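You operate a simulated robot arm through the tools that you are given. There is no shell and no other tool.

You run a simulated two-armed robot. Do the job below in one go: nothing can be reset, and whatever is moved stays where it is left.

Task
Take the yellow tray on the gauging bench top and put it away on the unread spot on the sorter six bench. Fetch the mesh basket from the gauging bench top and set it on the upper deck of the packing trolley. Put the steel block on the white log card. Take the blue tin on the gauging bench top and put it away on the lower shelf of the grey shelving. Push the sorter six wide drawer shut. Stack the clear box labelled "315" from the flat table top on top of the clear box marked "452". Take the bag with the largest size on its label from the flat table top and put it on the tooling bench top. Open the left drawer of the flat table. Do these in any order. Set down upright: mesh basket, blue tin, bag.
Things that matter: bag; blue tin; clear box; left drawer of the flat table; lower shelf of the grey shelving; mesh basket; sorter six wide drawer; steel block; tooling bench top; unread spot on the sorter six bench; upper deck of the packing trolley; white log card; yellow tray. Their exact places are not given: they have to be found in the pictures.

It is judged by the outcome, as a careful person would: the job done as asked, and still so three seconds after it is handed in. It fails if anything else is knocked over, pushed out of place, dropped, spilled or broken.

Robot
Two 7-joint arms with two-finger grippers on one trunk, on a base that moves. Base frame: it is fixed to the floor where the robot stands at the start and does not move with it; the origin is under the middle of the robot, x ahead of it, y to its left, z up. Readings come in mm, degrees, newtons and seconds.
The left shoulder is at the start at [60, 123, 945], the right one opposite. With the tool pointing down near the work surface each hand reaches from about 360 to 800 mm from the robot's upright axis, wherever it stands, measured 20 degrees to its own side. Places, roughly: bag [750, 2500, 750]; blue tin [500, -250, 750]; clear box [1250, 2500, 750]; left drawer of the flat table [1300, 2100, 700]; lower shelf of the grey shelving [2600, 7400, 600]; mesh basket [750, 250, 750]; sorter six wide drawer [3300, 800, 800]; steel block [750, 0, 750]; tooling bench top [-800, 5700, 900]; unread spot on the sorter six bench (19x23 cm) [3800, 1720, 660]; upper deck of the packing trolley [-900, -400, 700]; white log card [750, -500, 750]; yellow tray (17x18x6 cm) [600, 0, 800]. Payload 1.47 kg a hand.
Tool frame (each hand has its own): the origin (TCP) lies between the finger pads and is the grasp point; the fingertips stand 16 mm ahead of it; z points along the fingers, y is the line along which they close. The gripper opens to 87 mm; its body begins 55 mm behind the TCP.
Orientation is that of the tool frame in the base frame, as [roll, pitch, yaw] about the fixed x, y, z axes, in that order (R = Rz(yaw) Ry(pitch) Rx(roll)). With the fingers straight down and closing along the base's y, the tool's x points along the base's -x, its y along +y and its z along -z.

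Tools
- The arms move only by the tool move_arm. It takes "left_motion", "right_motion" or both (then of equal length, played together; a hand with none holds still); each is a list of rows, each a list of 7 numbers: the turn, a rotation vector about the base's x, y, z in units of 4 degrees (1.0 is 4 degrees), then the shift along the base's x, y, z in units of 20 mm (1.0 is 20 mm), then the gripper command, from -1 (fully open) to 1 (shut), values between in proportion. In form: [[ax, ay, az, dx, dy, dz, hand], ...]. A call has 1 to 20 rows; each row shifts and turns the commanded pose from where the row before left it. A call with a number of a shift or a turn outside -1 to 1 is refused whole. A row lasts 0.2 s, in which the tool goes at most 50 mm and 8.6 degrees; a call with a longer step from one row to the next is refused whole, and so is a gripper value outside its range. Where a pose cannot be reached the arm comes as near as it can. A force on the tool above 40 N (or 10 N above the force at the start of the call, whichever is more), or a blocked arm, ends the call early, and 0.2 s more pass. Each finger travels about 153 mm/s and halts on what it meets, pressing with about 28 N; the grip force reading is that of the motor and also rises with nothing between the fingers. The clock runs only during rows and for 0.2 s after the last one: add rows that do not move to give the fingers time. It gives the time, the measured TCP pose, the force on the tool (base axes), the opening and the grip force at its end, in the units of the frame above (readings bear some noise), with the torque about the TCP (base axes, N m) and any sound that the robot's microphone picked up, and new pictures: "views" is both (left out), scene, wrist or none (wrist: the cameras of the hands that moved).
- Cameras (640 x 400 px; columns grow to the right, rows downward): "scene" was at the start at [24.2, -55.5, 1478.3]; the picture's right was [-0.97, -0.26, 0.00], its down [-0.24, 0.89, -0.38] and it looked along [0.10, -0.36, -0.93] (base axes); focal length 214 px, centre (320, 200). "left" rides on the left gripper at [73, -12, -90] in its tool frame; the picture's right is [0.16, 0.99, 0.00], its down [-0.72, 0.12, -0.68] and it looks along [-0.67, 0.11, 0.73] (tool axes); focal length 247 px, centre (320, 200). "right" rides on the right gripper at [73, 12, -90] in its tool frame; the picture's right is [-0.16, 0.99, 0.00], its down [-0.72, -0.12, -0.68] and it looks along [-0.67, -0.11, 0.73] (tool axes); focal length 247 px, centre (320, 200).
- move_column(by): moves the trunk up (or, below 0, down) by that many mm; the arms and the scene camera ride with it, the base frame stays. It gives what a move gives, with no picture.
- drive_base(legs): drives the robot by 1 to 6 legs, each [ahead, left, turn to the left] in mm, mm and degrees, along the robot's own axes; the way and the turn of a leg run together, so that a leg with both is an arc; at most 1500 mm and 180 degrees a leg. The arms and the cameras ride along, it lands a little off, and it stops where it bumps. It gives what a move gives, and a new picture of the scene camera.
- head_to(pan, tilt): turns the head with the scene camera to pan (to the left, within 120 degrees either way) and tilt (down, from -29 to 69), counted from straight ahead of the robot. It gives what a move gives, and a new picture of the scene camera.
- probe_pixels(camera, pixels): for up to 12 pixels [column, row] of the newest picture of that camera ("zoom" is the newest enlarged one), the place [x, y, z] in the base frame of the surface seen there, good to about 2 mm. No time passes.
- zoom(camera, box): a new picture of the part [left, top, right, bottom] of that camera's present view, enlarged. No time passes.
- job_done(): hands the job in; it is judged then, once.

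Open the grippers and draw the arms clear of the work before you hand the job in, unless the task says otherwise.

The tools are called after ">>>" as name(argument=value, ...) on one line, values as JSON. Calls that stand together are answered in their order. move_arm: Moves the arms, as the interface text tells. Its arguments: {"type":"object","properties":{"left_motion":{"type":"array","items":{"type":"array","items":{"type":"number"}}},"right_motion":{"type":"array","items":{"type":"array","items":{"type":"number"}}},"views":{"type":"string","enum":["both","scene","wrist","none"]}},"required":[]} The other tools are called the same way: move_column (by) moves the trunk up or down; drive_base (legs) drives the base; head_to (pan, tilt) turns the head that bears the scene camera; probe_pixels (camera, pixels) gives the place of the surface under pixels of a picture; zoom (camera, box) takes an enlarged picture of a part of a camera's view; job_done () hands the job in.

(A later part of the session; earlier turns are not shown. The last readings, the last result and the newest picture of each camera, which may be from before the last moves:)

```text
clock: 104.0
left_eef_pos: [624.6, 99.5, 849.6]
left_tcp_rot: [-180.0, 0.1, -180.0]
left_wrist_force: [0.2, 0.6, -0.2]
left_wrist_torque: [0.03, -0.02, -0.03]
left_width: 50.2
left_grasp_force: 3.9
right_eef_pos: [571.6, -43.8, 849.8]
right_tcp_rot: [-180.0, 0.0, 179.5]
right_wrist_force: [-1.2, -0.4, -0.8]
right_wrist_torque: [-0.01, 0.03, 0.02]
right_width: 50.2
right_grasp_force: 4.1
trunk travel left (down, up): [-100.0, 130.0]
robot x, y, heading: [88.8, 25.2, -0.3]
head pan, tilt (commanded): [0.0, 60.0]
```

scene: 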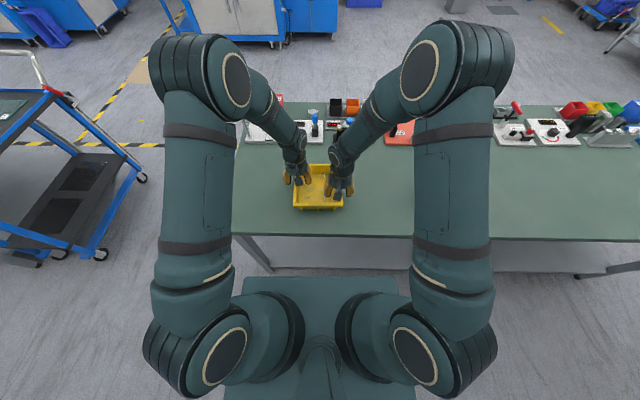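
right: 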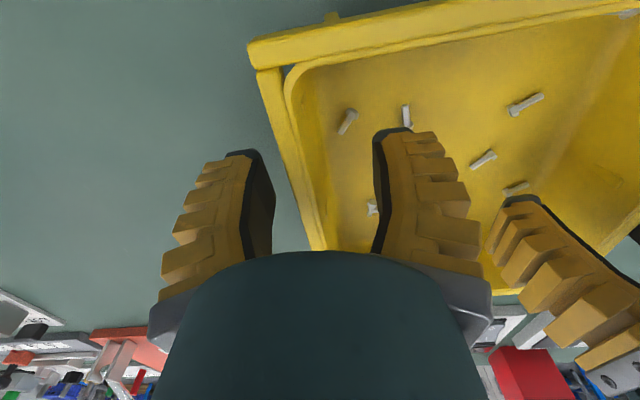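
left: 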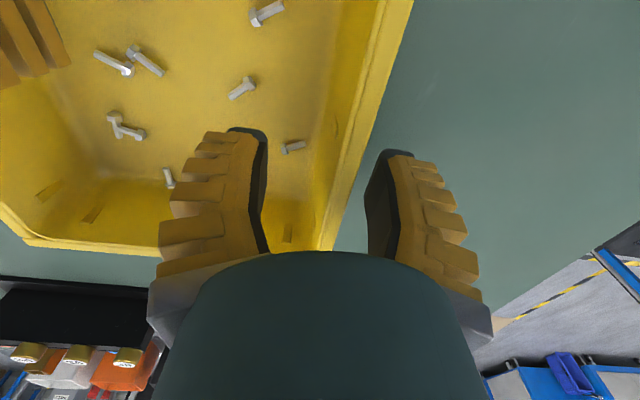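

The walls lie between each pair of fingers. I close both grippers and read widths.

>>> move_arm(left_motion=[[0, 0, 0, 0, 0, 0, 0.3], [0, 0, 0, 0, 0, 0, 0.6], [0, 0, 0, 0, 0, 0, 0.8], [0, 0, 0, 0, 0, 0, 1], [0, 0, 0, 0, 0, 0, 1], [0, 0, 0, 0, 0, 0, 1]], right_motion=[[0, 0, 0, 0, 0, 0, 0.3], [0, 0, 0, 0, 0, 0, 0.6], [0, 0, 0, 0, 0, 0, 0.8], [0, 0, 0, 0, 0, 0, 1], [0, 0, 0, 0, 0, 0, 1], [0, 0, 0, 0, 0, 0, 1]])

```text
clock: 105.2
left_eef_pos: [626.0, 105.1, 849.0]
left_tcp_rot: [179.5, 0.0, -179.6]
left_wrist_force: [-0.4, 2.1, 3.3]
left_wrist_torque: [-0.06, 0.08, -0.46]
left_width: 5.9
left_grasp_force: 28.5
right_eef_pos: [570.0, -51.1, 848.3]
right_tcp_rot: [-179.4, -0.4, 179.1]
right_wrist_force: [-0.4, -2.5, 3.6]
right_wrist_torque: [0.13, 0.11, -0.04]
right_width: 5.9
right_grasp_force: 28.6
trunk travel left (down, up): [-100.0, 130.0]
robot x, y, heading: [93.7, 25.6, -0.5]
head pan, tilt (commanded): [0.0, 60.0]
stopped in row 5 (left hand): the force on the tool passed its limit at 42 N (the readings are from after the stop); the commanded pose is now the measured one
```

scene: 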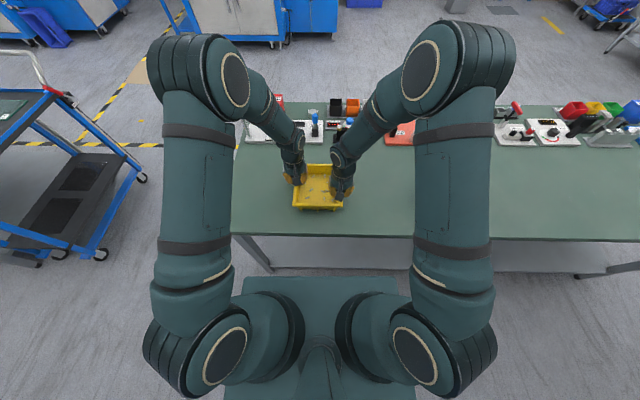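
right: 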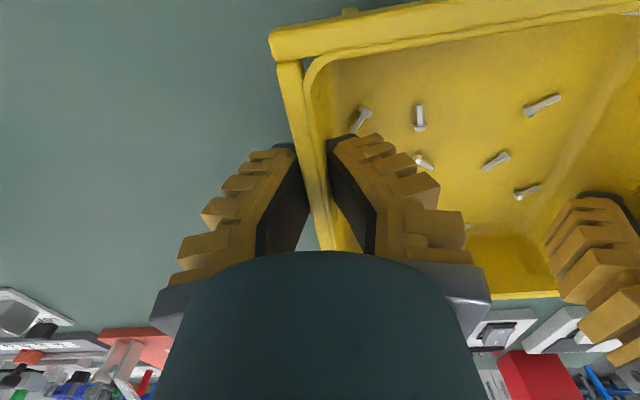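
left: 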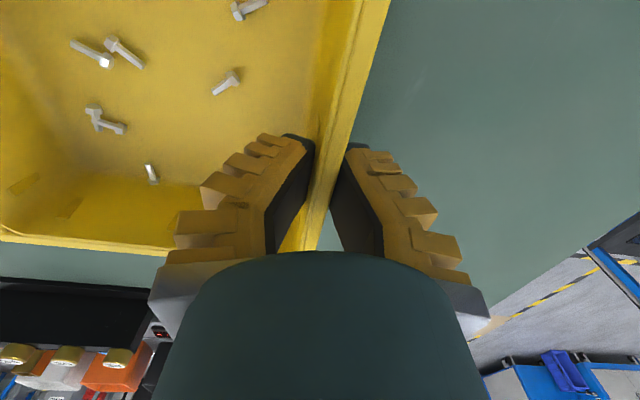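

Both rims are caught (width 5.9 each, lips within the V of the fingers). I lift both hands together slowly.

>>> move_arm(left_motion=[[0, 0, 0, 0, 0, 0, 1], [0, 0, 0, 0, 0, 0.1, 1], [0, 0, 0, 0, 0, 0.15, 1], [0, 0, 0, 0, 0, 0.2, 1], [0, 0, 0, 0, 0, 0.25, 1], [0, 0, 0, 0, 0, 0.25, 1], [0, 0, 0, 0, 0, 0.25, 1], [0, 0, 0, 0, 0, 0, 1]], right_motion=[[0, 0, 0, 0, 0, 0, 1], [0, 0, 0, 0, 0, 0.1, 1], [0, 0, 0, 0, 0, 0.15, 1], [0, 0, 0, 0, 0, 0.2, 1], [0, 0, 0, 0, 0, 0.25, 1], [0, 0, 0, 0, 0, 0.25, 1], [0, 0, 0, 0, 0, 0.25, 1], [0, 0, 0, 0, 0, 0, 1]])

```text
clock: 107.0
left_eef_pos: [625.3, 106.0, 873.4]
left_tcp_rot: [179.5, 0.0, -179.6]
left_wrist_force: [2.5, 11.6, -1.3]
left_wrist_torque: [0.0, -0.32, -0.29]
left_width: 6.0
left_grasp_force: 28.3
right_eef_pos: [570.0, -50.5, 871.9]
right_tcp_rot: [-179.4, -0.6, 179.1]
right_wrist_force: [-3.5, -11.7, -0.8]
right_wrist_torque: [-0.01, 0.31, 0.09]
right_width: 6.3
right_grasp_force: 27.4
trunk travel left (down, up): [-100.0, 130.0]
robot x, y, heading: [90.7, 23.2, -0.4]
head pan, tilt (commanded): [0.0, 60.0]
```

scene: 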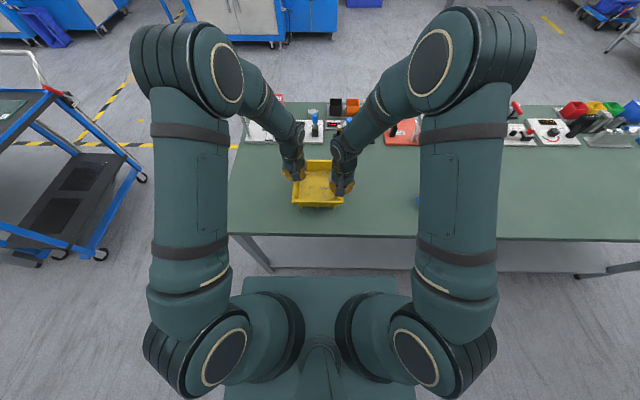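
right: 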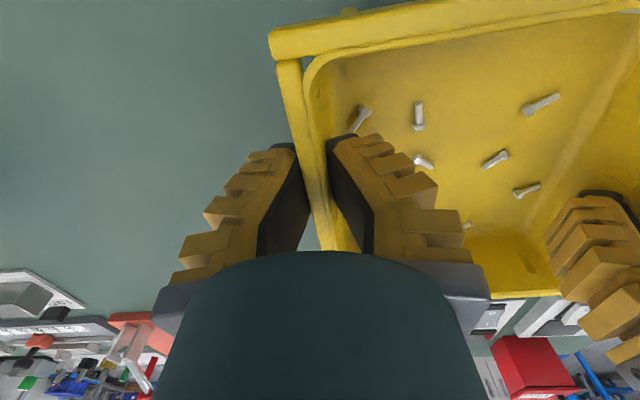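
left: 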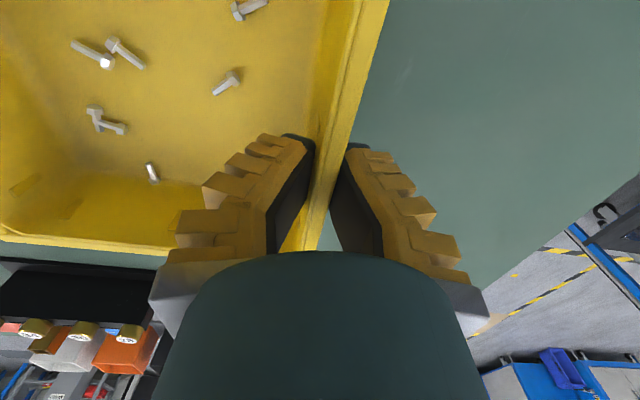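

The tray is up and level with bolts in place; there is ~12 N of inward squeeze. I ease it slightly outward and lift further.

>>> move_arm(left_motion=[[0, 0, 0, 0, 0.03, 0.2, 1], [0, 0, 0, 0, 0.03, 0.3, 1], [0, 0, 0, 0, 0, 0.4, 1], [0, 0, 0, 0, 0, 0.4, 1], [0, 0, 0, 0, 0, 0.4, 1], [0, 0, 0, 0, 0, 0.4, 1], [0, 0, 0, 0, 0, 0.4, 1], [0, 0, 0, 0, 0, 0.4, 1], [0, 0, 0, 0, 0, 0.4, 1], [0, 0, 0, 0, 0, 0.4, 1], [0, 0, 0, 0, 0, 0.3, 1], [0, 0, 0, 0, 0, 0.2, 1], [0, 0, 0, 0, 0, 0, 1]], right_motion=[[0, 0, 0, 0, -0.03, 0.2, 1], [0, 0, 0, 0, -0.03, 0.3, 1], [0, 0, 0, 0, 0, 0.4, 1], [0, 0, 0, 0, 0, 0.4, 1], [0, 0, 0, 0, 0, 0.4, 1], [0, 0, 0, 0, 0, 0.4, 1], [0, 0, 0, 0, 0, 0.4, 1], [0, 0, 0, 0, 0, 0.4, 1], [0, 0, 0, 0, 0, 0.4, 1], [0, 0, 0, 0, 0, 0.4, 1], [0, 0, 0, 0, 0, 0.3, 1], [0, 0, 0, 0, 0, 0.2, 1], [0, 0, 0, 0, 0, 0, 1]], views="wrist")

```text
clock: 109.8
left_eef_pos: [626.5, 106.2, 956.9]
left_tcp_rot: [179.5, -0.1, -179.6]
left_wrist_force: [-10.1, -16.2, -1.0]
left_wrist_torque: [-0.21, 0.34, -0.46]
left_width: 6.3
left_grasp_force: 28.5
right_eef_pos: [569.7, -51.2, 956.7]
right_tcp_rot: [-179.5, -0.3, 179.0]
right_wrist_force: [10.1, 16.7, -1.6]
right_wrist_torque: [0.24, -0.33, -0.24]
right_width: 5.7
right_grasp_force: 28.2
trunk travel left (down, up): [-100.0, 130.0]
robot x, y, heading: [90.2, 24.8, -0.5]
head pan, tilt (commanded): [0.0, 60.0]
```

right: 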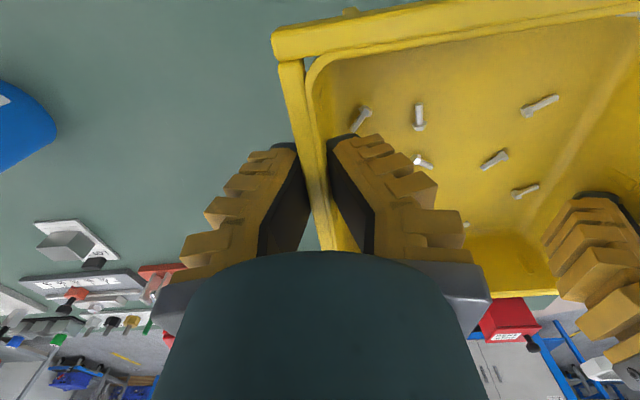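
left: 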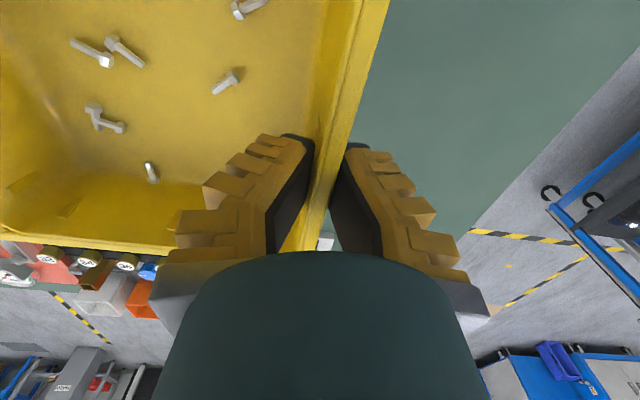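

Now there is ~16 N outward tension, so I ease back by about half of that adjustment.

>>> move_arm(left_motion=[[0, 0, 0, -0.02, -0.032, 0, 1], [0, 0, 0, 0, 0, 0, 1]], right_motion=[[0, 0, 0, 0.02, 0.032, 0, 1], [0, 0, 0, 0, 0, 0, 1]], views="none")

```text
clock: 110.3
left_eef_pos: [625.4, 105.5, 957.9]
left_tcp_rot: [179.7, 0.0, -179.5]
left_wrist_force: [-7.4, -12.4, -0.6]
left_wrist_torque: [-0.19, 0.11, -0.35]
left_width: 6.0
left_grasp_force: 27.6
right_eef_pos: [570.6, -49.5, 956.5]
right_tcp_rot: [-179.4, -0.5, 179.1]
right_wrist_force: [8.0, 13.5, -0.6]
right_wrist_torque: [0.2, -0.1, -0.09]
right_width: 6.0
right_grasp_force: 28.7
trunk travel left (down, up): [-100.0, 130.0]
robot x, y, heading: [90.6, 25.3, -0.3]
head pan, tilt (commanded): [0.0, 60.0]
```

>>> move_arm(left_motion=[[0, 0, 0, -0.04, -0.05, 0, 1], [0, 0, 0, 0, 0, 0, 1]], right_motion=[[0, 0, 0, 0.04, 0.05, 0, 1], [0, 0, 0, 0, 0, 0, 1]], views="none")

```text
clock: 111.0
left_eef_pos: [625.5, 105.8, 957.9]
left_tcp_rot: [179.4, 0.0, -179.4]
left_wrist_force: [-0.5, -1.5, -2.1]
left_wrist_torque: [-0.09, -0.22, -0.27]
left_width: 5.9
left_grasp_force: 27.5
right_eef_pos: [570.1, -51.9, 956.7]
right_tcp_rot: [-179.3, -0.6, 178.9]
right_wrist_force: [1.2, 1.7, -1.8]
right_wrist_torque: [0.09, 0.21, 0.12]
right_width: 6.1
right_grasp_force: 27.8
trunk travel left (down, up): [-100.0, 130.0]
robot x, y, heading: [89.7, 20.9, -0.7]
head pan, tilt (commanded): [0.0, 60.0]
```

Forces are balanced (~2 N). I check the left side for clearance before strafing.

>>> head_to(pan=75, tilt=35)

```text
clock: 112.4
left_eef_pos: [625.5, 106.2, 959.0]
left_tcp_rot: [179.4, -0.1, -179.4]
left_wrist_force: [5.1, 17.8, -0.8]
left_wrist_torque: [0.06, -0.29, -0.25]
left_width: 6.0
left_grasp_force: 28.0
right_eef_pos: [571.3, -52.5, 956.7]
right_tcp_rot: [-179.3, -0.5, 179.0]
right_wrist_force: [-6.0, -18.2, 0.1]
right_wrist_torque: [-0.02, 0.27, 0.17]
right_width: 5.9
right_grasp_force: 27.8
trunk travel left (down, up): [-100.0, 130.0]
robot x, y, heading: [90.8, 24.5, -0.7]
head pan, tilt (commanded): [75.0, 35.0]
```

scene: 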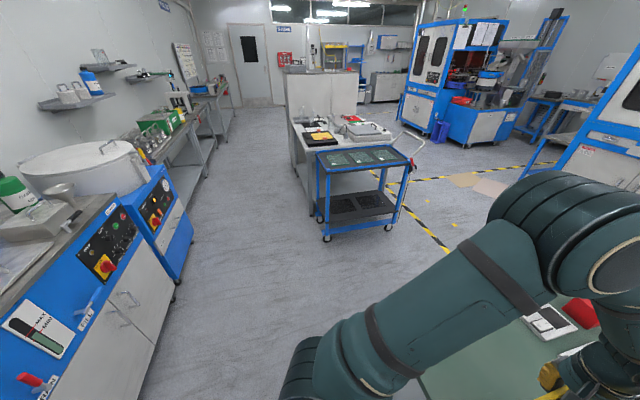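

The squeeze settled at +18 N, so I ease outward 0.9 mm per hand and let it settle; I also probe left-side obstacles.

>>> move_arm(left_motion=[[0, 0, 0, 0.02, 0.045, 0, 1], [0, 0, 0, 0, 0, 0, 1], [0, 0, 0, 0, 0, 0, 1], [0, 0, 0, 0, 0, 0, 1], [0, 0, 0, 0, 0, 0, 1], [0, 0, 0, 0, 0, 0, 1]], right_motion=[[0, 0, 0, -0.02, -0.045, 0, 1], [0, 0, 0, 0, 0, 0, 1], [0, 0, 0, 0, 0, 0, 1], [0, 0, 0, 0, 0, 0, 1], [0, 0, 0, 0, 0, 0, 1], [0, 0, 0, 0, 0, 0, 1]], views="scene")

>>> probe_pixels(camera="scene", pixels=[[160, 330], [185, 260], [172, 298], [327, 238], [388, 228], [320, 175], [415, 160], [300, 190], [480, 250], [205, 180], [150, 200], [130, 290]])

```text
clock: 113.8
left_eef_pos: [624.2, 105.0, 957.8]
left_tcp_rot: [179.5, 0.0, -179.5]
left_wrist_force: [3.1, 11.9, -1.2]
left_wrist_torque: [-0.02, -0.01, -0.23]
left_width: 6.1
left_grasp_force: 27.9
right_eef_pos: [571.8, -52.0, 957.5]
right_tcp_rot: [-179.4, -0.3, 179.2]
right_wrist_force: [-2.4, -10.8, 0.1]
right_wrist_torque: [0.02, 0.02, 0.14]
right_width: 6.0
right_grasp_force: 28.2
trunk travel left (down, up): [-100.0, 130.0]
robot x, y, heading: [89.0, 27.3, -0.5]
head pan, tilt (commanded): [75.0, 35.0]
```

scene: 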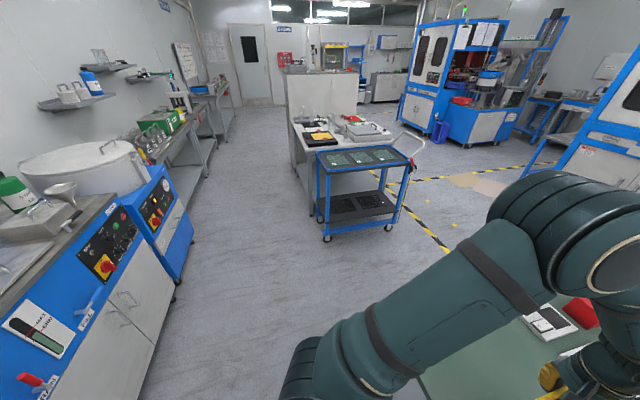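

```text
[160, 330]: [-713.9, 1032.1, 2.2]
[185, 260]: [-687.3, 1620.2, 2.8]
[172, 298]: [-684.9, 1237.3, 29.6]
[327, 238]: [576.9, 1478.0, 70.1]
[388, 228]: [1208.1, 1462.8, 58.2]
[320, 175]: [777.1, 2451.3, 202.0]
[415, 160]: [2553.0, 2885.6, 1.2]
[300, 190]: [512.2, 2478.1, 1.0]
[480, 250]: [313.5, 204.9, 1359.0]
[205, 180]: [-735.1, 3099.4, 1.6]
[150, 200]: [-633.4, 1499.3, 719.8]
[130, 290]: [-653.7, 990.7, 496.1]
```

Clear all round (wash cabinets end at x≈−650; cart legs at y≥1460). I drive: back 200, left 850, ahead 2400, then look.

>>> drive_base(legs=[[-200, 0, 0], [0, 850, 0.5], [1200, 0, 0], [1200, 0, 0]])

>>> head_to(pan=15, tilt=25)

```text
clock: 134.2
left_eef_pos: [2849.1, 983.8, 958.2]
left_tcp_rot: [179.5, -0.1, -178.2]
left_wrist_force: [-1.0, 1.4, -1.2]
left_wrist_torque: [-0.06, 0.03, -0.26]
left_width: 6.3
left_grasp_force: 28.6
right_eef_pos: [2798.6, 825.4, 956.4]
right_tcp_rot: [-179.4, -0.5, -179.7]
right_wrist_force: [0.5, -0.4, -0.2]
right_wrist_torque: [0.14, 0.02, 0.12]
right_width: 6.2
right_grasp_force: 28.0
trunk travel left (down, up): [-100.0, 130.0]
robot x, y, heading: [2319.2, 888.1, 0.8]
head pan, tilt (commanded): [75.0, 35.0]
```

scene: 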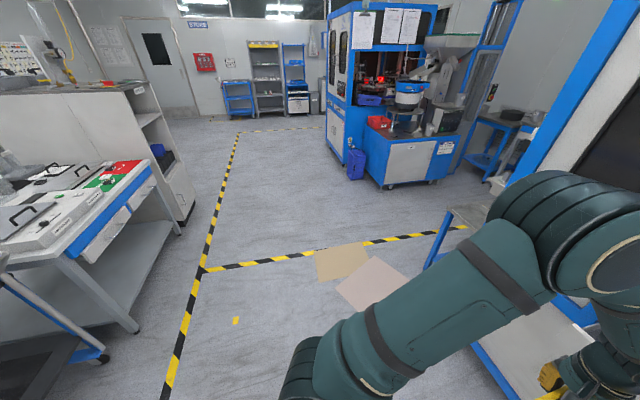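

```text
clock: 135.5
left_eef_pos: [2848.0, 984.8, 957.7]
left_tcp_rot: [179.5, 0.1, -178.1]
left_wrist_force: [-0.7, 0.5, -1.2]
left_wrist_torque: [-0.07, 0.02, -0.23]
left_width: 5.9
left_grasp_force: 28.2
right_eef_pos: [2799.1, 825.6, 956.3]
right_tcp_rot: [-179.4, -0.4, -179.6]
right_wrist_force: [-0.7, -1.2, -0.9]
right_wrist_torque: [0.12, -0.03, 0.14]
right_width: 6.1
right_grasp_force: 28.0
trunk travel left (down, up): [-100.0, 130.0]
robot x, y, heading: [2320.1, 888.5, 1.1]
head pan, tilt (commanded): [15.0, 25.0]
```

scene: 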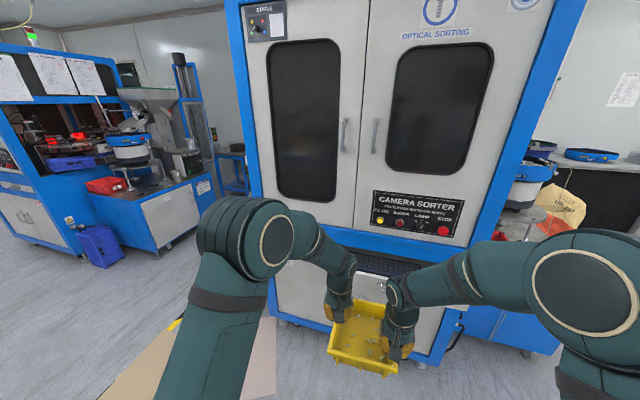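

Forces are ~0 and the tray is level. I strafe left 820 mm to face the bench left of sorter six and look.

>>> drive_base(legs=[[0, 820, -1]])

>>> head_to(pan=0, tilt=25)

```text
clock: 143.1
left_eef_pos: [2850.5, 1786.6, 958.0]
left_tcp_rot: [179.5, 0.1, -179.9]
left_wrist_force: [-0.8, 0.7, -0.9]
left_wrist_torque: [-0.07, -0.02, -0.26]
left_width: 6.2
left_grasp_force: 28.3
right_eef_pos: [2795.4, 1629.5, 955.6]
right_tcp_rot: [-179.4, -0.4, 178.8]
right_wrist_force: [0.4, -0.5, -0.5]
right_wrist_torque: [0.1, 0.04, 0.09]
right_width: 6.0
right_grasp_force: 27.9
trunk travel left (down, up): [-100.0, 130.0]
robot x, y, heading: [2311.6, 1710.5, -0.9]
head pan, tilt (commanded): [15.0, 25.0]
```

scene: 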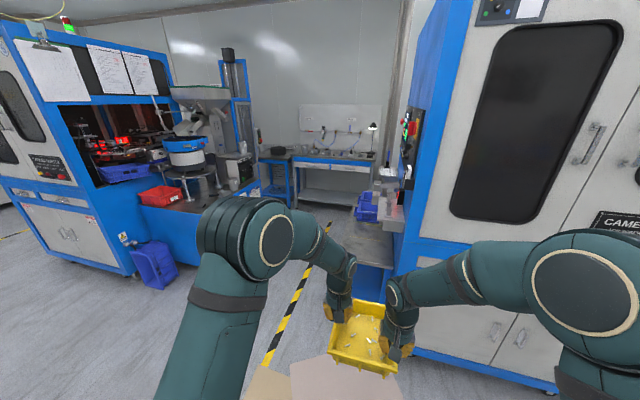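

```text
clock: 143.9
left_eef_pos: [2851.1, 1785.5, 958.3]
left_tcp_rot: [179.5, -0.1, -180.0]
left_wrist_force: [-0.9, 1.7, -0.5]
left_wrist_torque: [-0.08, -0.04, -0.27]
left_width: 5.9
left_grasp_force: 28.0
right_eef_pos: [2797.5, 1628.2, 956.0]
right_tcp_rot: [-179.5, -0.4, 178.8]
right_wrist_force: [0.2, -1.5, -0.5]
right_wrist_torque: [0.1, 0.01, 0.12]
right_width: 6.2
right_grasp_force: 27.1
trunk travel left (down, up): [-100.0, 130.0]
robot x, y, heading: [2316.0, 1708.7, -0.8]
head pan, tilt (commanded): [0.0, 25.0]
```

scene: 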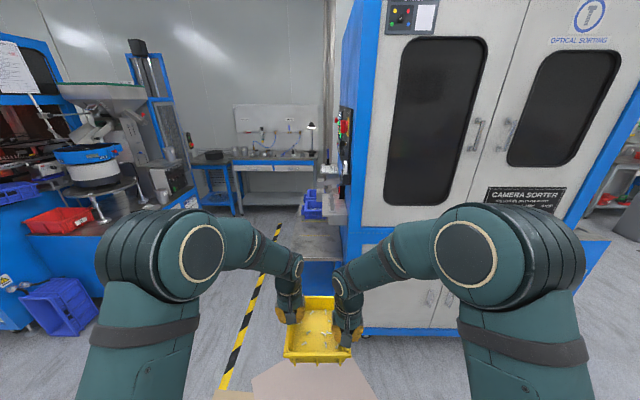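

>>> zoom(camera="scene", box=[240, 160, 380, 300])

>>> probe_pixels(camera="scene", pixels=[[310, 240], [270, 262], [338, 262], [275, 220], [310, 205], [330, 200], [345, 230], [310, 225], [280, 250], [330, 245], [300, 258]])

```text
2.86 times, centred on (310, 230) of scene
```

zoom: 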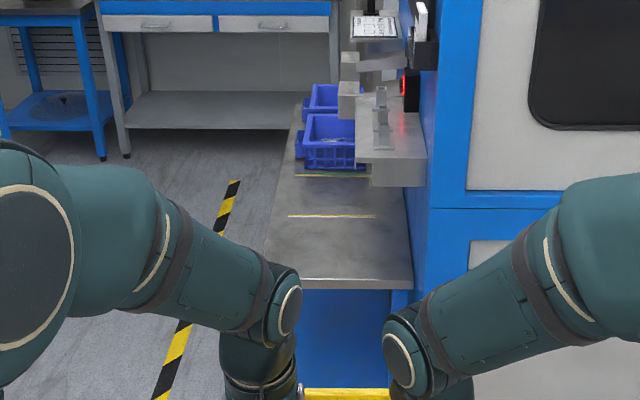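

```text
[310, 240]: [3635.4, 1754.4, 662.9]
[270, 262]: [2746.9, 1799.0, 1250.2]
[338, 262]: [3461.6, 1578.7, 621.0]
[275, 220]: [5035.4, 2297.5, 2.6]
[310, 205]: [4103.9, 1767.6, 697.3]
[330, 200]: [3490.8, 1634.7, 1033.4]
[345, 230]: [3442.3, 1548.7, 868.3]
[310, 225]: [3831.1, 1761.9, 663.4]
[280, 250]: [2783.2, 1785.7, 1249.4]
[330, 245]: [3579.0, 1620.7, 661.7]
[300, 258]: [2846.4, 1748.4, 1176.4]
```

The sorter six bench (z≈662) is the grey top at zoom [345,235], with lines across it and blue bins beyond. I drive closer for a better look at its markings.

>>> drive_base(legs=[[350, 150, 0]])

>>> head_to(pan=-8, tilt=28)

```text
clock: 146.3
left_eef_pos: [3206.7, 1936.8, 957.9]
left_tcp_rot: [179.6, 0.0, -179.4]
left_wrist_force: [-1.2, 0.4, -0.3]
left_wrist_torque: [-0.11, 0.01, -0.26]
left_width: 5.8
left_grasp_force: 28.2
right_eef_pos: [3153.3, 1778.9, 955.9]
right_tcp_rot: [-179.4, -0.5, 179.2]
right_wrist_force: [0.1, -1.0, -0.5]
right_wrist_torque: [0.1, 0.02, 0.12]
right_width: 6.1
right_grasp_force: 27.9
trunk travel left (down, up): [-100.0, 130.0]
robot x, y, heading: [2667.8, 1850.2, -0.3]
head pan, tilt (commanded): [0.0, 25.0]
```

scene: 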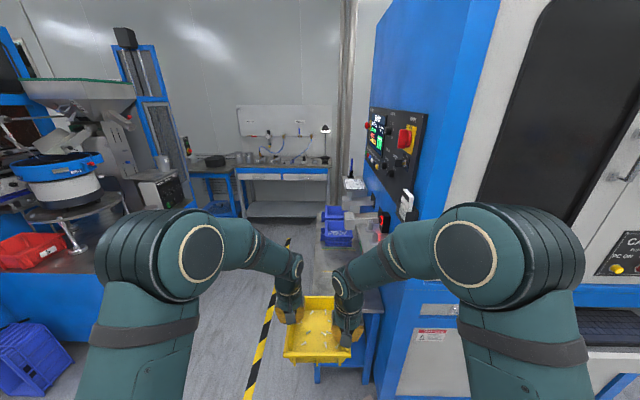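

```text
clock: 147.0
left_eef_pos: [3205.7, 1937.3, 957.9]
left_tcp_rot: [179.4, 0.0, -179.5]
left_wrist_force: [0.3, 1.1, -1.3]
left_wrist_torque: [-0.08, -0.09, -0.23]
left_width: 6.1
left_grasp_force: 27.9
right_eef_pos: [3151.7, 1779.4, 957.2]
right_tcp_rot: [-179.4, -0.4, 179.2]
right_wrist_force: [0.2, -1.1, -1.1]
right_wrist_torque: [0.08, 0.04, 0.18]
right_width: 5.9
right_grasp_force: 27.5
trunk travel left (down, up): [-100.0, 130.0]
robot x, y, heading: [2676.7, 1852.9, -0.5]
head pan, tilt (commanded): [-8.0, 28.0]
```

scene: 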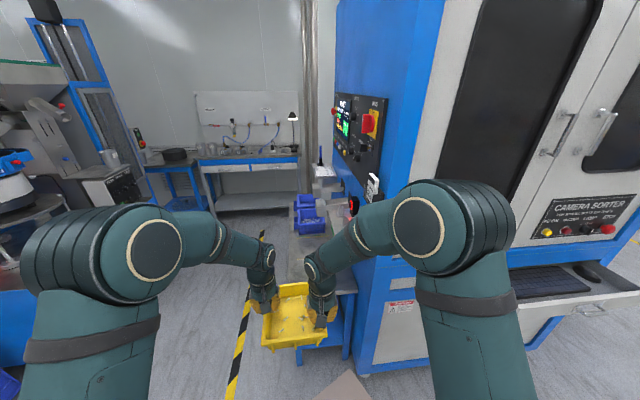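

The right arm hides the bench from here. Facing it from its open left side looks better; I check the aisle on the left.

>>> head_to(pan=35, tilt=25)

```text
clock: 148.1
left_eef_pos: [3204.6, 1937.0, 957.4]
left_tcp_rot: [179.4, 0.0, -179.3]
left_wrist_force: [-1.3, 0.9, -0.8]
left_wrist_torque: [-0.08, 0.04, -0.24]
left_width: 6.0
left_grasp_force: 28.4
right_eef_pos: [3153.1, 1779.5, 956.7]
right_tcp_rot: [-179.6, -0.4, 179.2]
right_wrist_force: [1.0, -1.6, -1.0]
right_wrist_torque: [0.1, -0.03, 0.14]
right_width: 6.0
right_grasp_force: 28.0
trunk travel left (down, up): [-100.0, 130.0]
robot x, y, heading: [2673.4, 1853.6, -0.4]
head pan, tilt (commanded): [35.0, 25.0]
```

scene: 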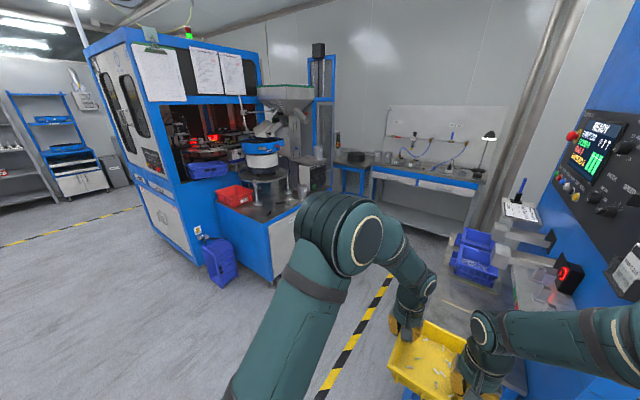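

>>> probe_pixels(camera="scene", pixels=[[220, 285], [280, 280], [320, 178], [215, 262], [420, 225], [455, 300], [520, 205], [470, 265], [510, 260], [495, 290], [575, 280], [270, 240]])

>>> zoom(camera="scene", box=[400, 160, 600, 340])

```text
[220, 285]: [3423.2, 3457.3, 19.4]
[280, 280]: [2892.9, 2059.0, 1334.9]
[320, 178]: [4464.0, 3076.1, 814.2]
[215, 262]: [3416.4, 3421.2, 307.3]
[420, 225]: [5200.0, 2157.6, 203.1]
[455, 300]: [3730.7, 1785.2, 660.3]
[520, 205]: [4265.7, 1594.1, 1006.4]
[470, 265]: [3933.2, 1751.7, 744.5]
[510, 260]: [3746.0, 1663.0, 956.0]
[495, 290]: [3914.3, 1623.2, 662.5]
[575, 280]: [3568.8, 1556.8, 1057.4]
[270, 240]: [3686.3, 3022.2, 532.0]
```

```text
2.22 times, centred on (500, 250) of scene
```

zoom: 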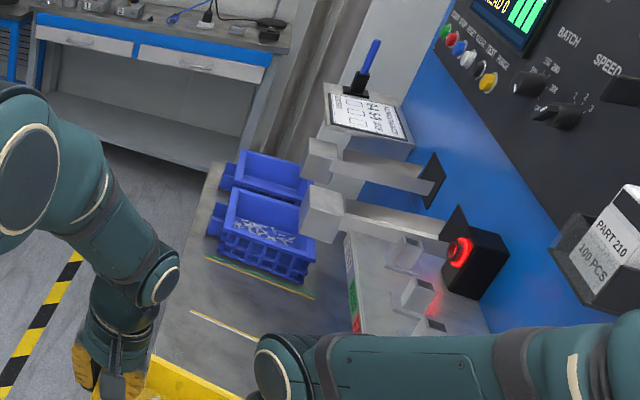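

The aisle beside the bench is ~1.1 m wide (y 1880–3020). I move to ≈[3000,2500], turn right 90° to face the bench from its left side, then strafe toward x≈3700.

>>> drive_base(legs=[[320, 650, 0], [0, 0, -89.6], [0, 700, 0]])

>>> head_to(pan=0, tilt=40)

```text
clock: 164.3
left_eef_pos: [3795.5, 1968.6, 957.8]
left_tcp_rot: [179.5, -0.1, 91.4]
left_wrist_force: [0.7, 1.2, -0.6]
left_wrist_torque: [-0.05, 0.07, -0.19]
left_width: 6.2
left_grasp_force: 28.4
right_eef_pos: [3638.9, 2019.4, 956.3]
right_tcp_rot: [-179.5, -0.4, 90.1]
right_wrist_force: [-0.8, -0.8, 0.1]
right_wrist_torque: [0.02, -0.14, 0.09]
right_width: 6.1
right_grasp_force: 28.0
trunk travel left (down, up): [-100.0, 130.0]
robot x, y, heading: [3707.1, 2497.8, -89.3]
head pan, tilt (commanded): [35.0, 25.0]
```

scene: 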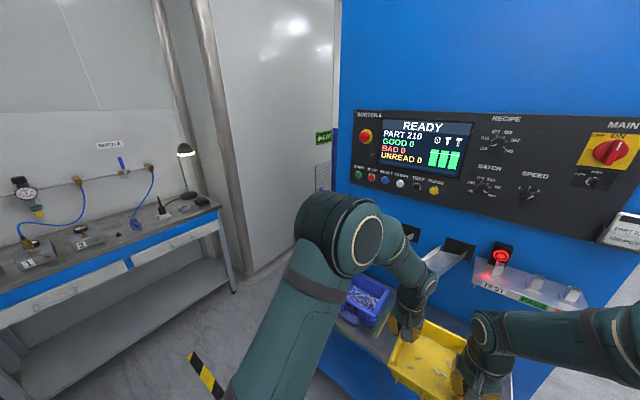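

```text
clock: 165.3
left_eef_pos: [3796.9, 1968.3, 957.8]
left_tcp_rot: [179.5, 0.1, 91.4]
left_wrist_force: [0.3, -0.1, -1.1]
left_wrist_torque: [-0.01, 0.11, -0.21]
left_width: 5.9
left_grasp_force: 28.0
right_eef_pos: [3638.7, 2019.4, 957.1]
right_tcp_rot: [-179.5, -0.3, 90.1]
right_wrist_force: [-0.9, -0.4, -0.9]
right_wrist_torque: [0.0, -0.14, 0.11]
right_width: 6.1
right_grasp_force: 28.3
trunk travel left (down, up): [-100.0, 130.0]
robot x, y, heading: [3704.7, 2501.5, -89.6]
head pan, tilt (commanded): [0.0, 40.0]
```

scene: 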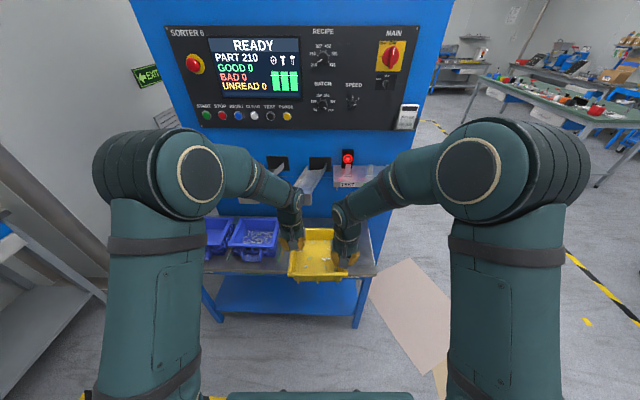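

The sorter panel and bench are in view: two blue bins at [235,235] and free bench where the tray hovers. I zoom in for lines and labels.

>>> zoom(camera="scene", box=[200, 140, 400, 300])

```text
2.50 times, centred on (300, 220) of scene
```

zoom: 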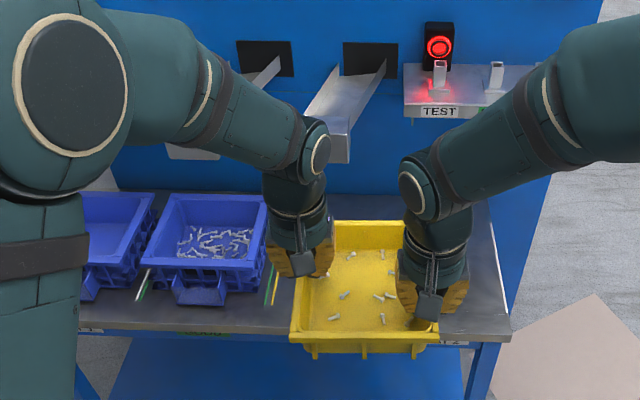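

The tray hides the spot. I take wrist pictures, which look ahead and down past the tray.

>>> move_arm(left_motion=[[0, 0, 0, 0, 0, 0, 1]], right_motion=[[0, 0, 0, 0, 0, 0, 1]], views="wrist")

```text
clock: 165.7
left_eef_pos: [3796.1, 1967.6, 957.3]
left_tcp_rot: [179.5, 0.0, 91.4]
left_wrist_force: [0.5, 0.6, -1.1]
left_wrist_torque: [-0.02, 0.11, -0.26]
left_width: 5.8
left_grasp_force: 28.4
right_eef_pos: [3637.8, 2019.0, 955.9]
right_tcp_rot: [-179.5, -0.3, 90.1]
right_wrist_force: [-1.7, -0.1, -0.9]
right_wrist_torque: [0.03, -0.14, 0.14]
right_width: 6.0
right_grasp_force: 27.9
trunk travel left (down, up): [-100.0, 130.0]
robot x, y, heading: [3707.2, 2500.0, -89.6]
head pan, tilt (commanded): [0.0, 40.0]
```

right: 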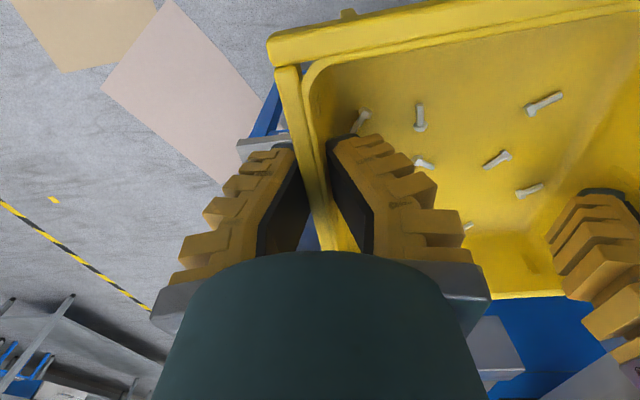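
left: 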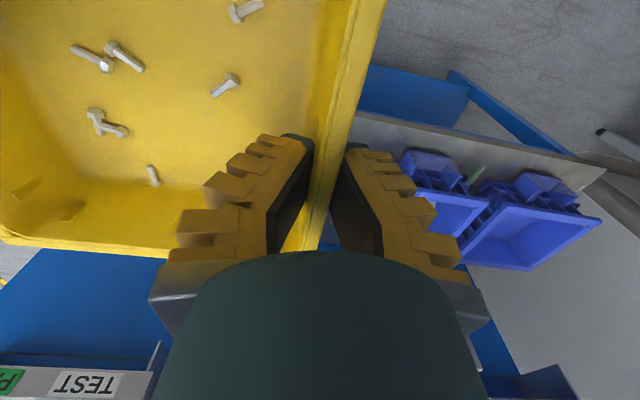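

The spot stays hidden under the tray, so I strafe right 330 mm to uncover it for the head camera.

>>> drive_base(legs=[[0, -330, 0]])

>>> zoom(camera="scene", box=[150, 140, 330, 290])

```text
clock: 169.1
left_eef_pos: [3466.6, 1965.5, 957.0]
left_tcp_rot: [179.6, -0.1, 90.9]
left_wrist_force: [0.0, 0.3, -0.8]
left_wrist_torque: [0.01, 0.09, -0.21]
left_width: 5.9
left_grasp_force: 28.2
right_eef_pos: [3308.4, 2018.2, 956.4]
right_tcp_rot: [-179.5, -0.4, 89.5]
right_wrist_force: [-1.2, -0.2, -0.2]
right_wrist_torque: [-0.03, -0.1, 0.13]
right_width: 6.0
right_grasp_force: 28.5
trunk travel left (down, up): [-100.0, 130.0]
robot x, y, heading: [3380.7, 2498.8, -90.0]
head pan, tilt (commanded): [0.0, 40.0]
```

scene: 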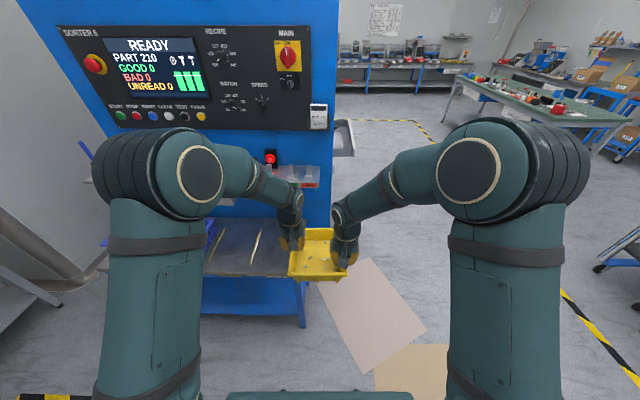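

```text
2.67 times, centred on (240, 215) of scene
```

zoom: 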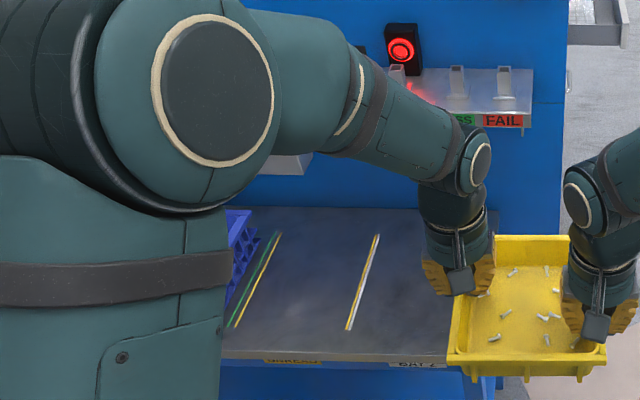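

The yellow "UNREAD" label sits under the section between the green-yellow line and the yellow-white line. I probe the lines.

>>> zoom(camera="scene", box=[205, 200, 305, 290])

```text
4.44 times, centred on (255, 245) of scene
```

zoom: 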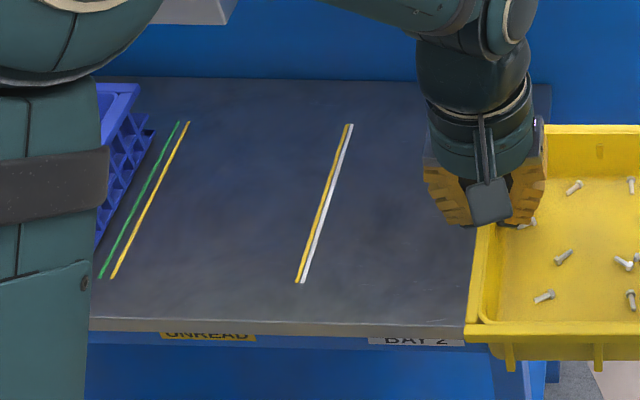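

>>> probe_pixels(camera="zoom", pixels=[[189, 123], [112, 278], [348, 125], [297, 282], [179, 123], [240, 85], [200, 322], [250, 200], [150, 110], [120, 240], [270, 79], [400, 325]])

>>> probe_pixels(camera="scene", pixels=[[255, 200], [262, 210], [275, 168], [270, 158], [300, 185], [105, 245], [210, 210], [212, 225]])

```text
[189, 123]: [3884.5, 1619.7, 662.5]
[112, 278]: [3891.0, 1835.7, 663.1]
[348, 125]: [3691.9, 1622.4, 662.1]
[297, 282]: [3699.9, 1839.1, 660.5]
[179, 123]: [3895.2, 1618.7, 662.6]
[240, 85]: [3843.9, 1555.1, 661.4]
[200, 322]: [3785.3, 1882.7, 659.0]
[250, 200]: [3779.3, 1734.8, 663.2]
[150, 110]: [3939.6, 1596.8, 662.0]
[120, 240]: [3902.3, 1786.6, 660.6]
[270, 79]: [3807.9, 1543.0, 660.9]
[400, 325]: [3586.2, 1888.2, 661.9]
```

```text
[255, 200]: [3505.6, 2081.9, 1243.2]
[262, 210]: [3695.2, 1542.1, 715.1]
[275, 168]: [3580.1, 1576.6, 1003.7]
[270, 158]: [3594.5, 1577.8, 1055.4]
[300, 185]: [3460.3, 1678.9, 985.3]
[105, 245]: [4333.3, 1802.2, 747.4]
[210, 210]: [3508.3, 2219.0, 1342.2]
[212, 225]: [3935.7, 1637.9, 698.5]
```

Spot corners: lines at x≈3885–3891 and x≈3692–3700, y 1620–1837, so centre ≈[3792,1729], turned ≈−1.9°. I must check the chute overhead; I probe what is visible of it.

>>> zoom(camera="scene", box=[200, 130, 330, 220])

>>> probe_pixels(camera="zoom", pixels=[[200, 375], [250, 370], [280, 360], [225, 385], [270, 340], [340, 160], [355, 220]])

```text
4.44 times, centred on (265, 175) of scene
```

zoom: 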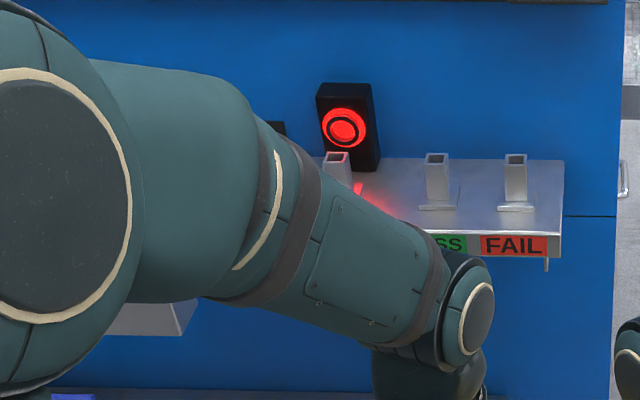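

```text
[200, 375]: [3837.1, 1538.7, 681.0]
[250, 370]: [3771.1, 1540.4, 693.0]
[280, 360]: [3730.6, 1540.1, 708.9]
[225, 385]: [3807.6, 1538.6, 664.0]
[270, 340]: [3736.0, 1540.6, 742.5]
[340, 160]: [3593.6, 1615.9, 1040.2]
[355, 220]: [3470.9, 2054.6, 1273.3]
```

>>> probe_pixels(camera="zoom", pixels=[[150, 325], [180, 325], [191, 308], [120, 330], [112, 333], [185, 333], [330, 155], [420, 205], [560, 165], [560, 230], [320, 165]])

```text
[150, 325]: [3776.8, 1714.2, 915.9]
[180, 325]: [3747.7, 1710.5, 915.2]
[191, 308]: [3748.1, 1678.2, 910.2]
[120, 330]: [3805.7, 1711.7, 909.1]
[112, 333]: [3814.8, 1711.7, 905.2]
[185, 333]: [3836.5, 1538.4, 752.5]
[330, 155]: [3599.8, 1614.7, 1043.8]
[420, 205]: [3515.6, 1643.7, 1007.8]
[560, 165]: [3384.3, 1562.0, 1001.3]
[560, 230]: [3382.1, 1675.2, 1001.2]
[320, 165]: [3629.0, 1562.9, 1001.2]
```

The chute's end is at x 3748–3825, y≤1712, z≥903 right over the spot, so I'll set the tray down nearer the robot (centre y≈1793), then slide it in. First strafe left 426 mm, align heading −1.9°, and lower the trunk 100 mm.

>>> drive_base(legs=[[0, 426, 0], [0, 0, -1.9]])

>>> move_column(by=-100)

```text
clock: 173.8
left_eef_pos: [3881.9, 1966.9, 957.9]
left_tcp_rot: [179.5, 0.0, 89.8]
left_wrist_force: [0.7, -1.2, -0.1]
left_wrist_torque: [0.01, 0.07, -0.22]
left_width: 6.0
left_grasp_force: 27.7
right_eef_pos: [3724.9, 2023.7, 955.4]
right_tcp_rot: [-179.5, -0.5, 88.5]
right_wrist_force: [-0.8, 0.0, -0.3]
right_wrist_torque: [-0.01, -0.15, 0.1]
right_width: 5.8
right_grasp_force: 28.0
trunk travel left (down, up): [-100.0, 130.0]
robot x, y, heading: [3802.6, 2498.8, -91.2]
head pan, tilt (commanded): [0.0, 40.0]
```

scene: 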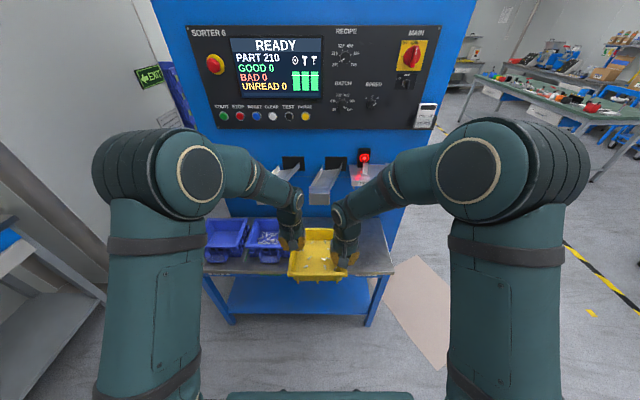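

```text
clock: 175.1
left_eef_pos: [3880.9, 1967.9, 858.6]
left_tcp_rot: [179.5, 0.0, 89.8]
left_wrist_force: [1.1, 0.3, -1.4]
left_wrist_torque: [0.06, 0.09, -0.2]
left_width: 6.1
left_grasp_force: 27.4
right_eef_pos: [3725.1, 2021.7, 857.2]
right_tcp_rot: [-179.4, -0.4, 88.5]
right_wrist_force: [-0.9, -0.4, -1.2]
right_wrist_torque: [-0.01, -0.11, 0.11]
right_width: 5.9
right_grasp_force: 27.9
trunk travel left (down, up): [0.0, 230.0]
robot x, y, heading: [3806.0, 2498.1, -90.8]
head pan, tilt (commanded): [0.0, 40.0]
```

Tray centre is now ≈[3803,1995] at z 858. I turn another −1.3°, and drive 200 mm ahead to bring it over the bench edge below the chute level.

>>> drive_base(legs=[[0, 0, -1.3], [200, 6, 0]])

```text
clock: 177.0
left_eef_pos: [3867.5, 1766.4, 857.8]
left_tcp_rot: [179.5, -0.1, 88.6]
left_wrist_force: [0.7, 0.8, -0.3]
left_wrist_torque: [0.02, 0.11, -0.19]
left_width: 6.1
left_grasp_force: 28.0
right_eef_pos: [3711.1, 1824.7, 856.6]
right_tcp_rot: [-179.5, -0.5, 87.1]
right_wrist_force: [0.2, -0.5, -0.8]
right_wrist_torque: [0.01, -0.13, 0.11]
right_width: 6.1
right_grasp_force: 28.4
trunk travel left (down, up): [0.0, 230.0]
robot x, y, heading: [3803.9, 2301.2, -92.6]
head pan, tilt (commanded): [0.0, 40.0]
```

scene: 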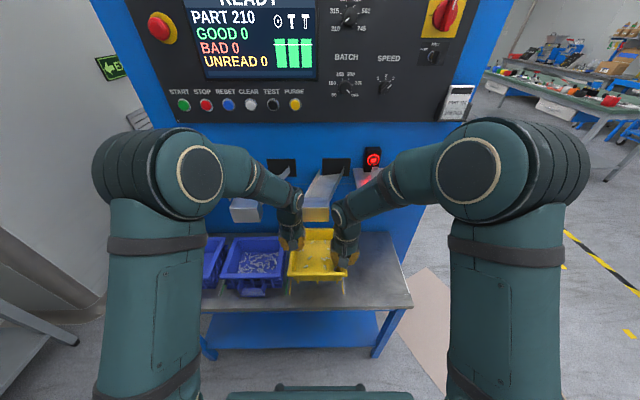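

Tray centre is now ≈[3789,1795]. I zoom to check clearances to chute and the GOOD bin.

>>> zoom(camera="scene", box=[210, 150, 430, 310])

>>> move_arm(left_motion=[[0, 0, 0, 0, 0, 0, 1]], right_motion=[[0, 0, 0, 0, 0, 0, 1]], views="wrist")

```text
2.50 times, centred on (320, 230) of scene
```

zoom: 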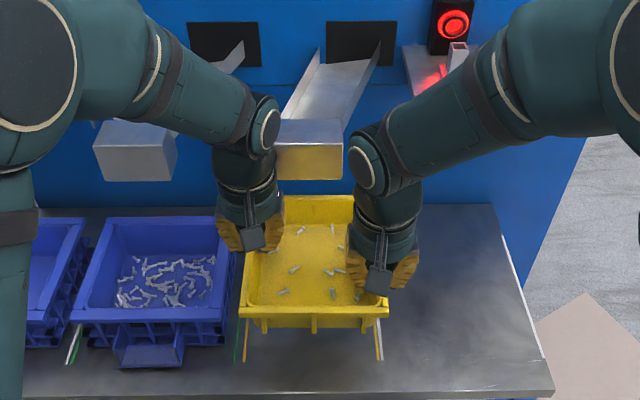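

```text
clock: 177.4
left_eef_pos: [3866.8, 1767.8, 856.3]
left_tcp_rot: [179.4, -0.2, 88.5]
left_wrist_force: [0.6, -0.3, -1.3]
left_wrist_torque: [-0.05, 0.1, -0.23]
left_width: 5.8
left_grasp_force: 28.1
right_eef_pos: [3712.4, 1826.2, 857.1]
right_tcp_rot: [-179.6, -0.4, 87.2]
right_wrist_force: [-0.4, -1.0, -0.5]
right_wrist_torque: [0.11, -0.14, 0.13]
right_width: 5.8
right_grasp_force: 28.3
trunk travel left (down, up): [0.0, 230.0]
robot x, y, heading: [3801.5, 2301.5, -92.7]
head pan, tilt (commanded): [0.0, 40.0]
```

right: 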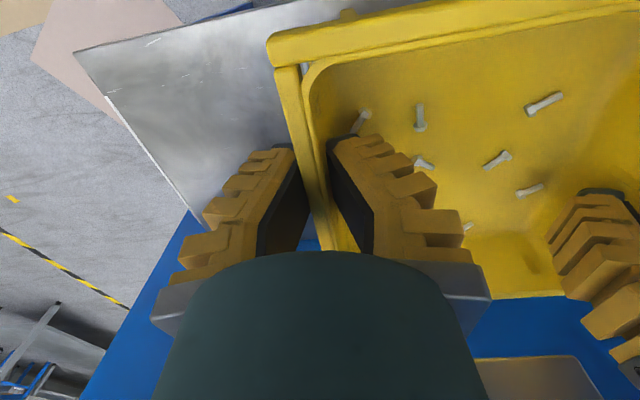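
left: 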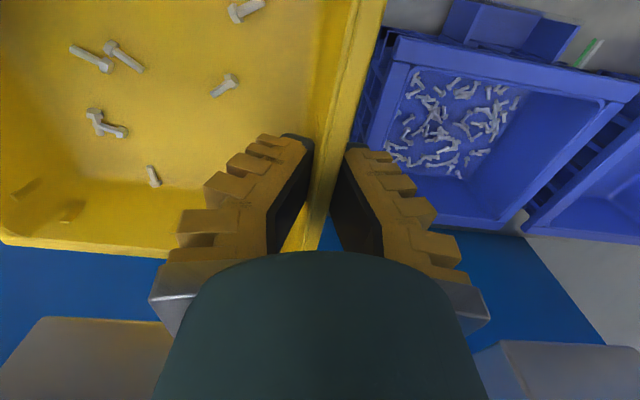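

I probe the GOOD bin's nearest rim in the left wrist view to be sure the outer finger clears it.

>>> probe_pixels(camera="left", pixels=[[393, 60], [390, 38], [378, 120], [372, 150], [360, 100], [365, 70], [410, 60], [500, 215]])

```text
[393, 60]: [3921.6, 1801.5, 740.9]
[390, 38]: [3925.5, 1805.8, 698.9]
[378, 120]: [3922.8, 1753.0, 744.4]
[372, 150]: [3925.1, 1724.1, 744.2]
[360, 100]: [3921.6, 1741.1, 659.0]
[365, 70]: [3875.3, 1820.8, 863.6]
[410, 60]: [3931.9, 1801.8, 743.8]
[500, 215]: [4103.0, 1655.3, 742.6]
```

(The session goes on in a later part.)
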